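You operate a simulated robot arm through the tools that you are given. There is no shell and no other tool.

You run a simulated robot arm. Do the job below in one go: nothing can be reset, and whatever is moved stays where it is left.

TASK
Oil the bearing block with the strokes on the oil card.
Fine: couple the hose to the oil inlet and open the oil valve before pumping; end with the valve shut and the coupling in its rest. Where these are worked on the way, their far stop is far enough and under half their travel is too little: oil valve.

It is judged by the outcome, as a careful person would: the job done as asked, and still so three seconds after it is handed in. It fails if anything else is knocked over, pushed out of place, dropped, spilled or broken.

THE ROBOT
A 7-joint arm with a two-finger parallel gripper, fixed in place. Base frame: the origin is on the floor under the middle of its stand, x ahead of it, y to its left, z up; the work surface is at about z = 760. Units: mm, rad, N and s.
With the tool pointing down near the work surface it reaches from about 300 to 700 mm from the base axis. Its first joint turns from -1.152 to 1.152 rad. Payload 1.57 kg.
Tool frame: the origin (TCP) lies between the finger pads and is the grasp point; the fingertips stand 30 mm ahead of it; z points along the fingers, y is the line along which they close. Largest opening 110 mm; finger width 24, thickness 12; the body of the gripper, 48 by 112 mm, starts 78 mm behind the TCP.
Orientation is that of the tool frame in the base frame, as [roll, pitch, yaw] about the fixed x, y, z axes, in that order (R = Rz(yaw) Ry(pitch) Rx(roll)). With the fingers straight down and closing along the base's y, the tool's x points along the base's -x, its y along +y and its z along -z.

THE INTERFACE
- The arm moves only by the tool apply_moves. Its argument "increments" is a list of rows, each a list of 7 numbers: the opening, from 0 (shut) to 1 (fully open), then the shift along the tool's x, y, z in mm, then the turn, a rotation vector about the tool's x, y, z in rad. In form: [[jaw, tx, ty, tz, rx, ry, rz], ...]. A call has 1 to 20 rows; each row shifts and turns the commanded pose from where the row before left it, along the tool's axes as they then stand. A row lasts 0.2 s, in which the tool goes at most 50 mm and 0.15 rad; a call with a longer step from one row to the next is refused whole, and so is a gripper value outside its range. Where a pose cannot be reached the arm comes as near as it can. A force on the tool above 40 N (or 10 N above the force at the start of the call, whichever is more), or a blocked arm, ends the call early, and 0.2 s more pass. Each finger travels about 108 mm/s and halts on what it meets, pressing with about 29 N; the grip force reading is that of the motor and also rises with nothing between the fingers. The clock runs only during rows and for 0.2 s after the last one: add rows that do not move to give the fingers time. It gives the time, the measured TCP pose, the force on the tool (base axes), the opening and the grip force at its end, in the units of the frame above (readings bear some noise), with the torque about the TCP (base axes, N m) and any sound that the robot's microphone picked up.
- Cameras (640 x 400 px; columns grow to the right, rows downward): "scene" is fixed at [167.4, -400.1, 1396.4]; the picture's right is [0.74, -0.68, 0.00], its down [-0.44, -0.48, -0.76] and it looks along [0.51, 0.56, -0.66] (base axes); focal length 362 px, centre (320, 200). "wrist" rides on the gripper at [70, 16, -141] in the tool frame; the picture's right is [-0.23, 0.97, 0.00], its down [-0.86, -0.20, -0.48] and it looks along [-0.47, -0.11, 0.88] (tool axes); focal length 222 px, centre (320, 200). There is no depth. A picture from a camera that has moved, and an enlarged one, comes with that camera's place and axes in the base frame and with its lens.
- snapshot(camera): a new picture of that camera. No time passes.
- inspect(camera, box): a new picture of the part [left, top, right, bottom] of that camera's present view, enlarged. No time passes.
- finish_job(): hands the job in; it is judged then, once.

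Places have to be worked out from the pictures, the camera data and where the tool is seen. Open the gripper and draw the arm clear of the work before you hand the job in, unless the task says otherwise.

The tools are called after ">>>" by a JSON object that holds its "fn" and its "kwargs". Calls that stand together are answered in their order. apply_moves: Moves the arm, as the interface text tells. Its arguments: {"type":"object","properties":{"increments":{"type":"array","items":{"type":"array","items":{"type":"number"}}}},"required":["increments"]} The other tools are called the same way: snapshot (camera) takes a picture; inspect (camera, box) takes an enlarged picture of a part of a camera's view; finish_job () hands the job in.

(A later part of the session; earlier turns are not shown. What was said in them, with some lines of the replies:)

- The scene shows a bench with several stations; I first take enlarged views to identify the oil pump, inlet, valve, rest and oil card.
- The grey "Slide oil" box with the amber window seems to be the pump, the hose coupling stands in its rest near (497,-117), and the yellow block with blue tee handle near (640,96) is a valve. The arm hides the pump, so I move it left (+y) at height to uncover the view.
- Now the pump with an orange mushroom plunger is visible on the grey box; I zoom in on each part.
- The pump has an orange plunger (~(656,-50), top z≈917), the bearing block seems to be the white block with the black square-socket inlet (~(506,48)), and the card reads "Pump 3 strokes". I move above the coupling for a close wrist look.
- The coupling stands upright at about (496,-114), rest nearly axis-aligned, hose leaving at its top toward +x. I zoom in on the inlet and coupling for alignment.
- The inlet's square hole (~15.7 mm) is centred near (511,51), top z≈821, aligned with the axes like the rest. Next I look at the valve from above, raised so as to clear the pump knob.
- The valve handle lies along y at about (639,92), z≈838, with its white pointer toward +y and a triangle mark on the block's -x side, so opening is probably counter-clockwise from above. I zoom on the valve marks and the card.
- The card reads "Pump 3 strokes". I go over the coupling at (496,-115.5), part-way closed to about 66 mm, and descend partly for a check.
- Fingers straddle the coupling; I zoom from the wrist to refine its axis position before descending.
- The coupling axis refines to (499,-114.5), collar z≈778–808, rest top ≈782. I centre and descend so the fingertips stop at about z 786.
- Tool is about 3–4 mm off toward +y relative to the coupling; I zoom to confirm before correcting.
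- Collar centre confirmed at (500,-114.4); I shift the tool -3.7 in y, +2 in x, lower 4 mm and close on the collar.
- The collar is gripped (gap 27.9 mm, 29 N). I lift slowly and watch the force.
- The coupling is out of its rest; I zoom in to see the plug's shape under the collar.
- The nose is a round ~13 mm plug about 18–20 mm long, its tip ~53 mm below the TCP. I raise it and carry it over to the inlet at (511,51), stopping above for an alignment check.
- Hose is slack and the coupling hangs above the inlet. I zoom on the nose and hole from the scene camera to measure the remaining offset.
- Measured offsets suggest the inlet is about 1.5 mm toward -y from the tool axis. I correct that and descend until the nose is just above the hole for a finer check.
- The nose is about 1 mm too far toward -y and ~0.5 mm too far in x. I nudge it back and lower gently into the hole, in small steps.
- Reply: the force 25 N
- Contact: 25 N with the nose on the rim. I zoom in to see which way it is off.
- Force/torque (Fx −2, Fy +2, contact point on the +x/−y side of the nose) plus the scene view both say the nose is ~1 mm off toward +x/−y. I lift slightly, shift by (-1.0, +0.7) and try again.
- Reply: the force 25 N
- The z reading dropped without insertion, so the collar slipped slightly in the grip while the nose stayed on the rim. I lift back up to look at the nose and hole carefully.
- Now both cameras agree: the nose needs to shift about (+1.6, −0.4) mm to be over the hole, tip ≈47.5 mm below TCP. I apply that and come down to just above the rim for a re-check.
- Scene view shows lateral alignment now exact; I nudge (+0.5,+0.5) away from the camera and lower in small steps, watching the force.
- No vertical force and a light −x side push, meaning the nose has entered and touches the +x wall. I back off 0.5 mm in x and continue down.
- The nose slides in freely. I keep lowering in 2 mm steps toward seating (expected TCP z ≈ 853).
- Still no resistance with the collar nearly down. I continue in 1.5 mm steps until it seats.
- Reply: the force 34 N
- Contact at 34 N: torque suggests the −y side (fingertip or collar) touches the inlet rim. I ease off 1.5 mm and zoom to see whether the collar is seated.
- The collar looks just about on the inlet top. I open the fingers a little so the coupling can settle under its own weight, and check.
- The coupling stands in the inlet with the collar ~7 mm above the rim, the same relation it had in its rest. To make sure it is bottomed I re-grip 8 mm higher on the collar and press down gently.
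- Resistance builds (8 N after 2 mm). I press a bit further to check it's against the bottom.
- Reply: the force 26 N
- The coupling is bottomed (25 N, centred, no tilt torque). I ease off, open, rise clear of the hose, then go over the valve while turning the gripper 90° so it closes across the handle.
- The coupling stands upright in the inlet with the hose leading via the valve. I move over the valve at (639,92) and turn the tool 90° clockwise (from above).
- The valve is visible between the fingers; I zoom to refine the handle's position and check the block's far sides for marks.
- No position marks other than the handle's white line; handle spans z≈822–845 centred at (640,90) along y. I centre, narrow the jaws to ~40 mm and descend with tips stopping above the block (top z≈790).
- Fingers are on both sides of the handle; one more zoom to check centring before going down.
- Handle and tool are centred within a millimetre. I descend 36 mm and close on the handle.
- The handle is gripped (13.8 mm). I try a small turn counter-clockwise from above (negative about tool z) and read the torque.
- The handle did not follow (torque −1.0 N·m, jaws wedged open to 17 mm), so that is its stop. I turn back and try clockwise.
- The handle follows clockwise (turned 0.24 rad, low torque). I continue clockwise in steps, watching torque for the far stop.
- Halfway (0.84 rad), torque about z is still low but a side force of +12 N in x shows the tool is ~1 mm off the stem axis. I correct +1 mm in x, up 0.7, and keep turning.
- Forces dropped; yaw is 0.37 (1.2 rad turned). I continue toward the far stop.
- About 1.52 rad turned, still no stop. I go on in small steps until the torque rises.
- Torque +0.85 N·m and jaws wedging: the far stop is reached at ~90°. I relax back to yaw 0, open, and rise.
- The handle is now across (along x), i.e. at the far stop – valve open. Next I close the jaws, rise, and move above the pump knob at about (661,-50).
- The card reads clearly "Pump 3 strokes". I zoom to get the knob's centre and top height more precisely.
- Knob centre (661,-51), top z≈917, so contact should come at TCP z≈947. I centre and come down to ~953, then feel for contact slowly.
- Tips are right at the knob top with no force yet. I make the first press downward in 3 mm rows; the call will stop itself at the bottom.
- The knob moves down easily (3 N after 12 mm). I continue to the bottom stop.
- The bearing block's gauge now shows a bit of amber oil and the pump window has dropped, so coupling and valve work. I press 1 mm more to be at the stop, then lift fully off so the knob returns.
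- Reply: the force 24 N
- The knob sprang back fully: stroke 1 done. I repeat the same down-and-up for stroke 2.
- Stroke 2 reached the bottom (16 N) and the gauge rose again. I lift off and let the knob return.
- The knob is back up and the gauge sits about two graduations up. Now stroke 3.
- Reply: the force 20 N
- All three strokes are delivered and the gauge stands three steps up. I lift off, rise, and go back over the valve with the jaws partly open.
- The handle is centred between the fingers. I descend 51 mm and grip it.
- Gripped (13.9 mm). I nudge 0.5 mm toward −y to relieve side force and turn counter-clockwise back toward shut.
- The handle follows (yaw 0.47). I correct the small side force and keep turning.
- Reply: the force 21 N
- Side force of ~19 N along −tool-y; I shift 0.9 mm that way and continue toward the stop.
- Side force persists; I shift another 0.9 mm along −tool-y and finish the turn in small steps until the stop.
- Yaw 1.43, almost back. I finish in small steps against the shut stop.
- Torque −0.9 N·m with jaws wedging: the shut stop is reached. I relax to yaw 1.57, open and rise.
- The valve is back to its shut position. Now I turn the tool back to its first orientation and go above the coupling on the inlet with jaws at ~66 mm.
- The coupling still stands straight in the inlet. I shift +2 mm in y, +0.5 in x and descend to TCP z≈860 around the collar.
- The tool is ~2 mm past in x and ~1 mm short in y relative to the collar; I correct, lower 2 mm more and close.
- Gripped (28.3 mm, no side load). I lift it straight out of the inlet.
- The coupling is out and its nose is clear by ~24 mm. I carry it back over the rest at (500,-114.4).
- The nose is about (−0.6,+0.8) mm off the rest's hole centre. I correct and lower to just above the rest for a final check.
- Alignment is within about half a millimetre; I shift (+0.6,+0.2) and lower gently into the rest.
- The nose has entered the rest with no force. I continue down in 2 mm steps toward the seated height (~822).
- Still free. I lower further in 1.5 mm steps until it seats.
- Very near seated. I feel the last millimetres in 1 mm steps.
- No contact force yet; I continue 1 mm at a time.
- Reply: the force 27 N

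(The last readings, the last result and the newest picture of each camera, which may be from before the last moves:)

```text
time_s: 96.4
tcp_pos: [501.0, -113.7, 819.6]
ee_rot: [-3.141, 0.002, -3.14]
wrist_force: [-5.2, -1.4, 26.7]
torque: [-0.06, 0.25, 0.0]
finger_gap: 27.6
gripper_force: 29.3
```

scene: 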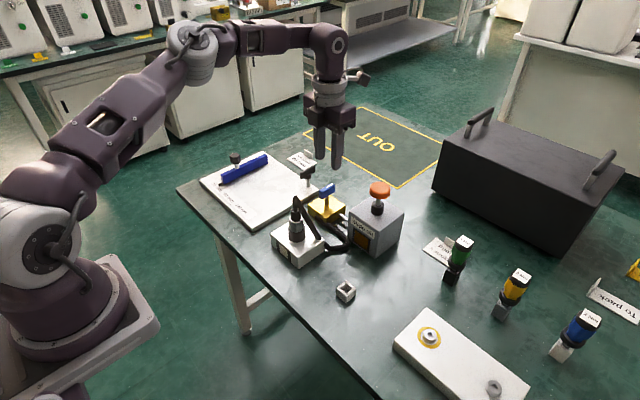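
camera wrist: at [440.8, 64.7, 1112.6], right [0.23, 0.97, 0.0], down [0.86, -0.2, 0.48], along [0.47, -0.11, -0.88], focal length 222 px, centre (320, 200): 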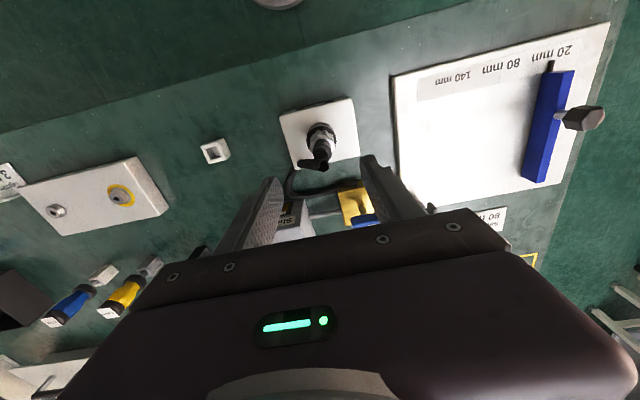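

Seated: 27 N at z≈819.6. I ease off, open gently and check that the coupling stays upright in its rest.

>>> {"fn": "apply_moves", "kwargs": {"increments": [[0, 0, 0, -1.5, 0, 0, 0], [0, 0, 0, 0, 0, 0, 0], [0.3, 0, 0, 0, 0, 0, 0], [0.4, 0, 0, 0, 0, 0, 0], [0.5, 0, 0, 0, 0, 0, 0], [0.6, 0, 0, 0, 0, 0, 0], [0.6, 0, 0, 0, 0, 0, 0]]}}

>>> {"fn": "inspect", "kwargs": {"camera": "scene", "box": [325, 245, 385, 305]}}

>>> {"fn": "inspect", "kwargs": {"camera": "wrist", "box": [260, 110, 380, 220]}}

```text
time_s: 98.0
tcp_pos: [500.9, -115.0, 819.8]
ee_rot: [-3.14, 0.0, -3.14]
wrist_force: [-0.6, 0.1, 0.7]
torque: [0.0, 0.01, -0.01]
finger_gap: 66.2
gripper_force: 0.1
```

```text
6.67 times, centred on (355, 275) of scene
camera zoom: at [167.4, -400.1, 1396.4], right [0.74, -0.68, 0.0], down [-0.44, -0.48, -0.76], along [0.51, 0.56, -0.66], focal length 2411 px, centre (87, -300)
```

zoom: 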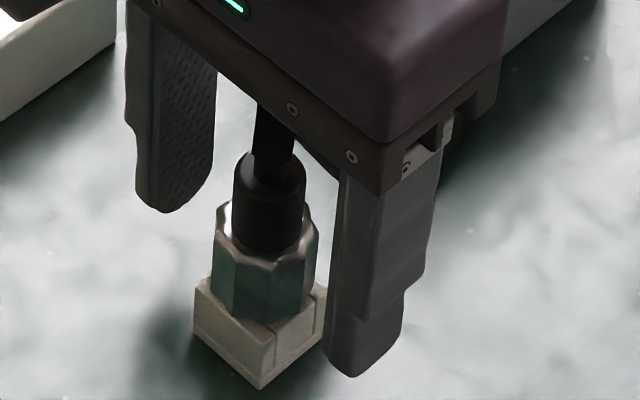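

```text
3.64 times, centred on (320, 165) of wrist
camera zoom: at [431.1, -98.0, 962.6], right [0.23, 0.97, 0.0], down [0.86, -0.2, 0.48], along [0.47, -0.11, -0.88], focal length 808 px, centre (320, 327)
```

zoom: 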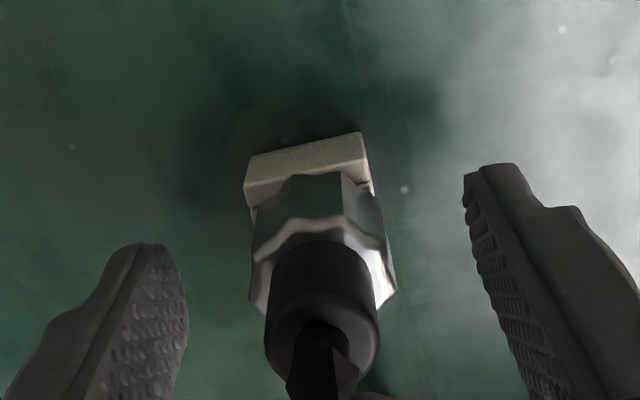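

The coupling is back in its rest exactly as at the start. I rise straight up, open fully and draw the arm clear.

>>> {"fn": "apply_moves", "kwargs": {"increments": [[0.6, 0, 0, -10, 0, 0, 0], [0.6, 0, 0, -20, 0, 0, 0], [0.6, 0, 0, -30, 0, 0, 0], [0.6, 0, 0, -40, 0, 0, 0], [0.8, 0, 0, -40, 0, 0, 0], [1, 0, 0, -40, 0, 0, 0], [1, 0, 0, -40, 0, 0, 0], [1, 20, 30, -30, 0, 0, 0], [1, 20, 40, -20, 0, 0, 0], [1, 15, 40, 0, 0, 0, 0], [1, 15, 40, 0, 0, 0, 0], [1, 0, 40, 0, 0, 0, 0], [1, 0, 40, 0, 0, 0, 0], [1, 0, 40, 0, 0, 0, 0], [1, 0, 0, 0, 0, 0, 0], [1, 0, 0, 0, 0, 0, 0]]}}

>>> {"fn": "snapshot", "kwargs": {"camera": "scene"}}

>>> {"fn": "inspect", "kwargs": {"camera": "scene", "box": [265, 165, 425, 305]}}

>>> {"fn": "inspect", "kwargs": {"camera": "scene", "box": [265, 205, 405, 290]}}

```text
time_s: 101.4
tcp_pos: [428.1, 156.7, 1091.1]
ee_rot: [-3.141, -0.001, -3.141]
wrist_force: [0.8, -0.3, 0.1]
torque: [0.02, 0.02, 0.0]
finger_gap: 109.8
gripper_force: 0.1
```

```text
taken
```

scene: 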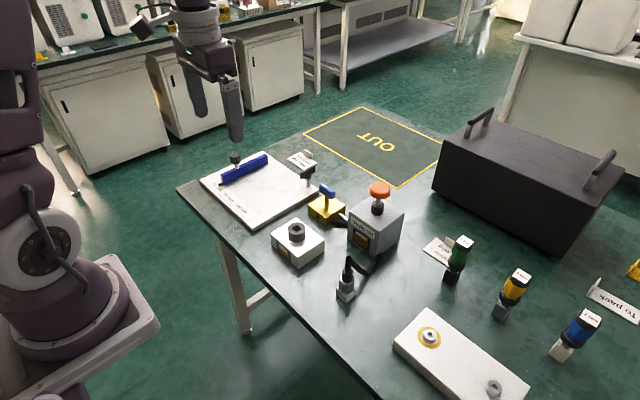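

```text
2.86 times, centred on (345, 235) of scene
camera zoom: at [167.4, -400.1, 1396.4], right [0.74, -0.68, 0.0], down [-0.44, -0.48, -0.76], along [0.51, 0.56, -0.66], focal length 1033 px, centre (249, 100)
```

zoom: 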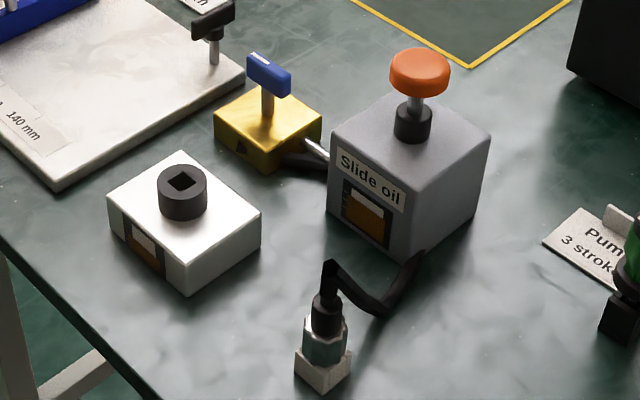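

```text
4.57 times, centred on (335, 248) of scene
camera zoom: at [167.4, -400.1, 1396.4], right [0.74, -0.68, 0.0], down [-0.44, -0.48, -0.76], along [0.51, 0.56, -0.66], focal length 1653 px, centre (251, -17)
```

zoom: 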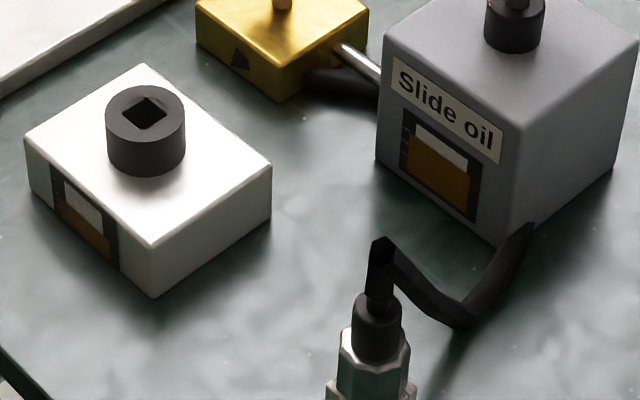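

Three strokes are on the block's gauge, the valve is shut as it was at the start, and the coupling stands in its rest. Nothing else has moved and the arm is clear with the gripper open, so I hand the job in.

>>> {"fn": "finish_job", "kwargs": {}}

```text
The job is handed in.
```

The bearing block has had its 3 strokes, as the oil card says ("Pump 3 strokes"), and the job is handed in.

- **Coupling:** I seated the hose coupling in the oil inlet before pumping. The first attempt caught the rim of the inlet and the coupling slipped slightly in the grip. After I realigned it, it went in freely. It is now back in its rest, upright and seated.
- **Valve:** I opened the oil valve fully to its far stop, which was a quarter turn clockwise. After pumping I turned it back against its shut stop.
- **Pumping:** Each of the three strokes ran to the bottom and the knob came fully back up after each. The gauge on the block rose with every stroke, and the level in the pump window dropped.

In the last pictures nothing else on the bench was moved or spilled. The arm is clear with the gripper open.
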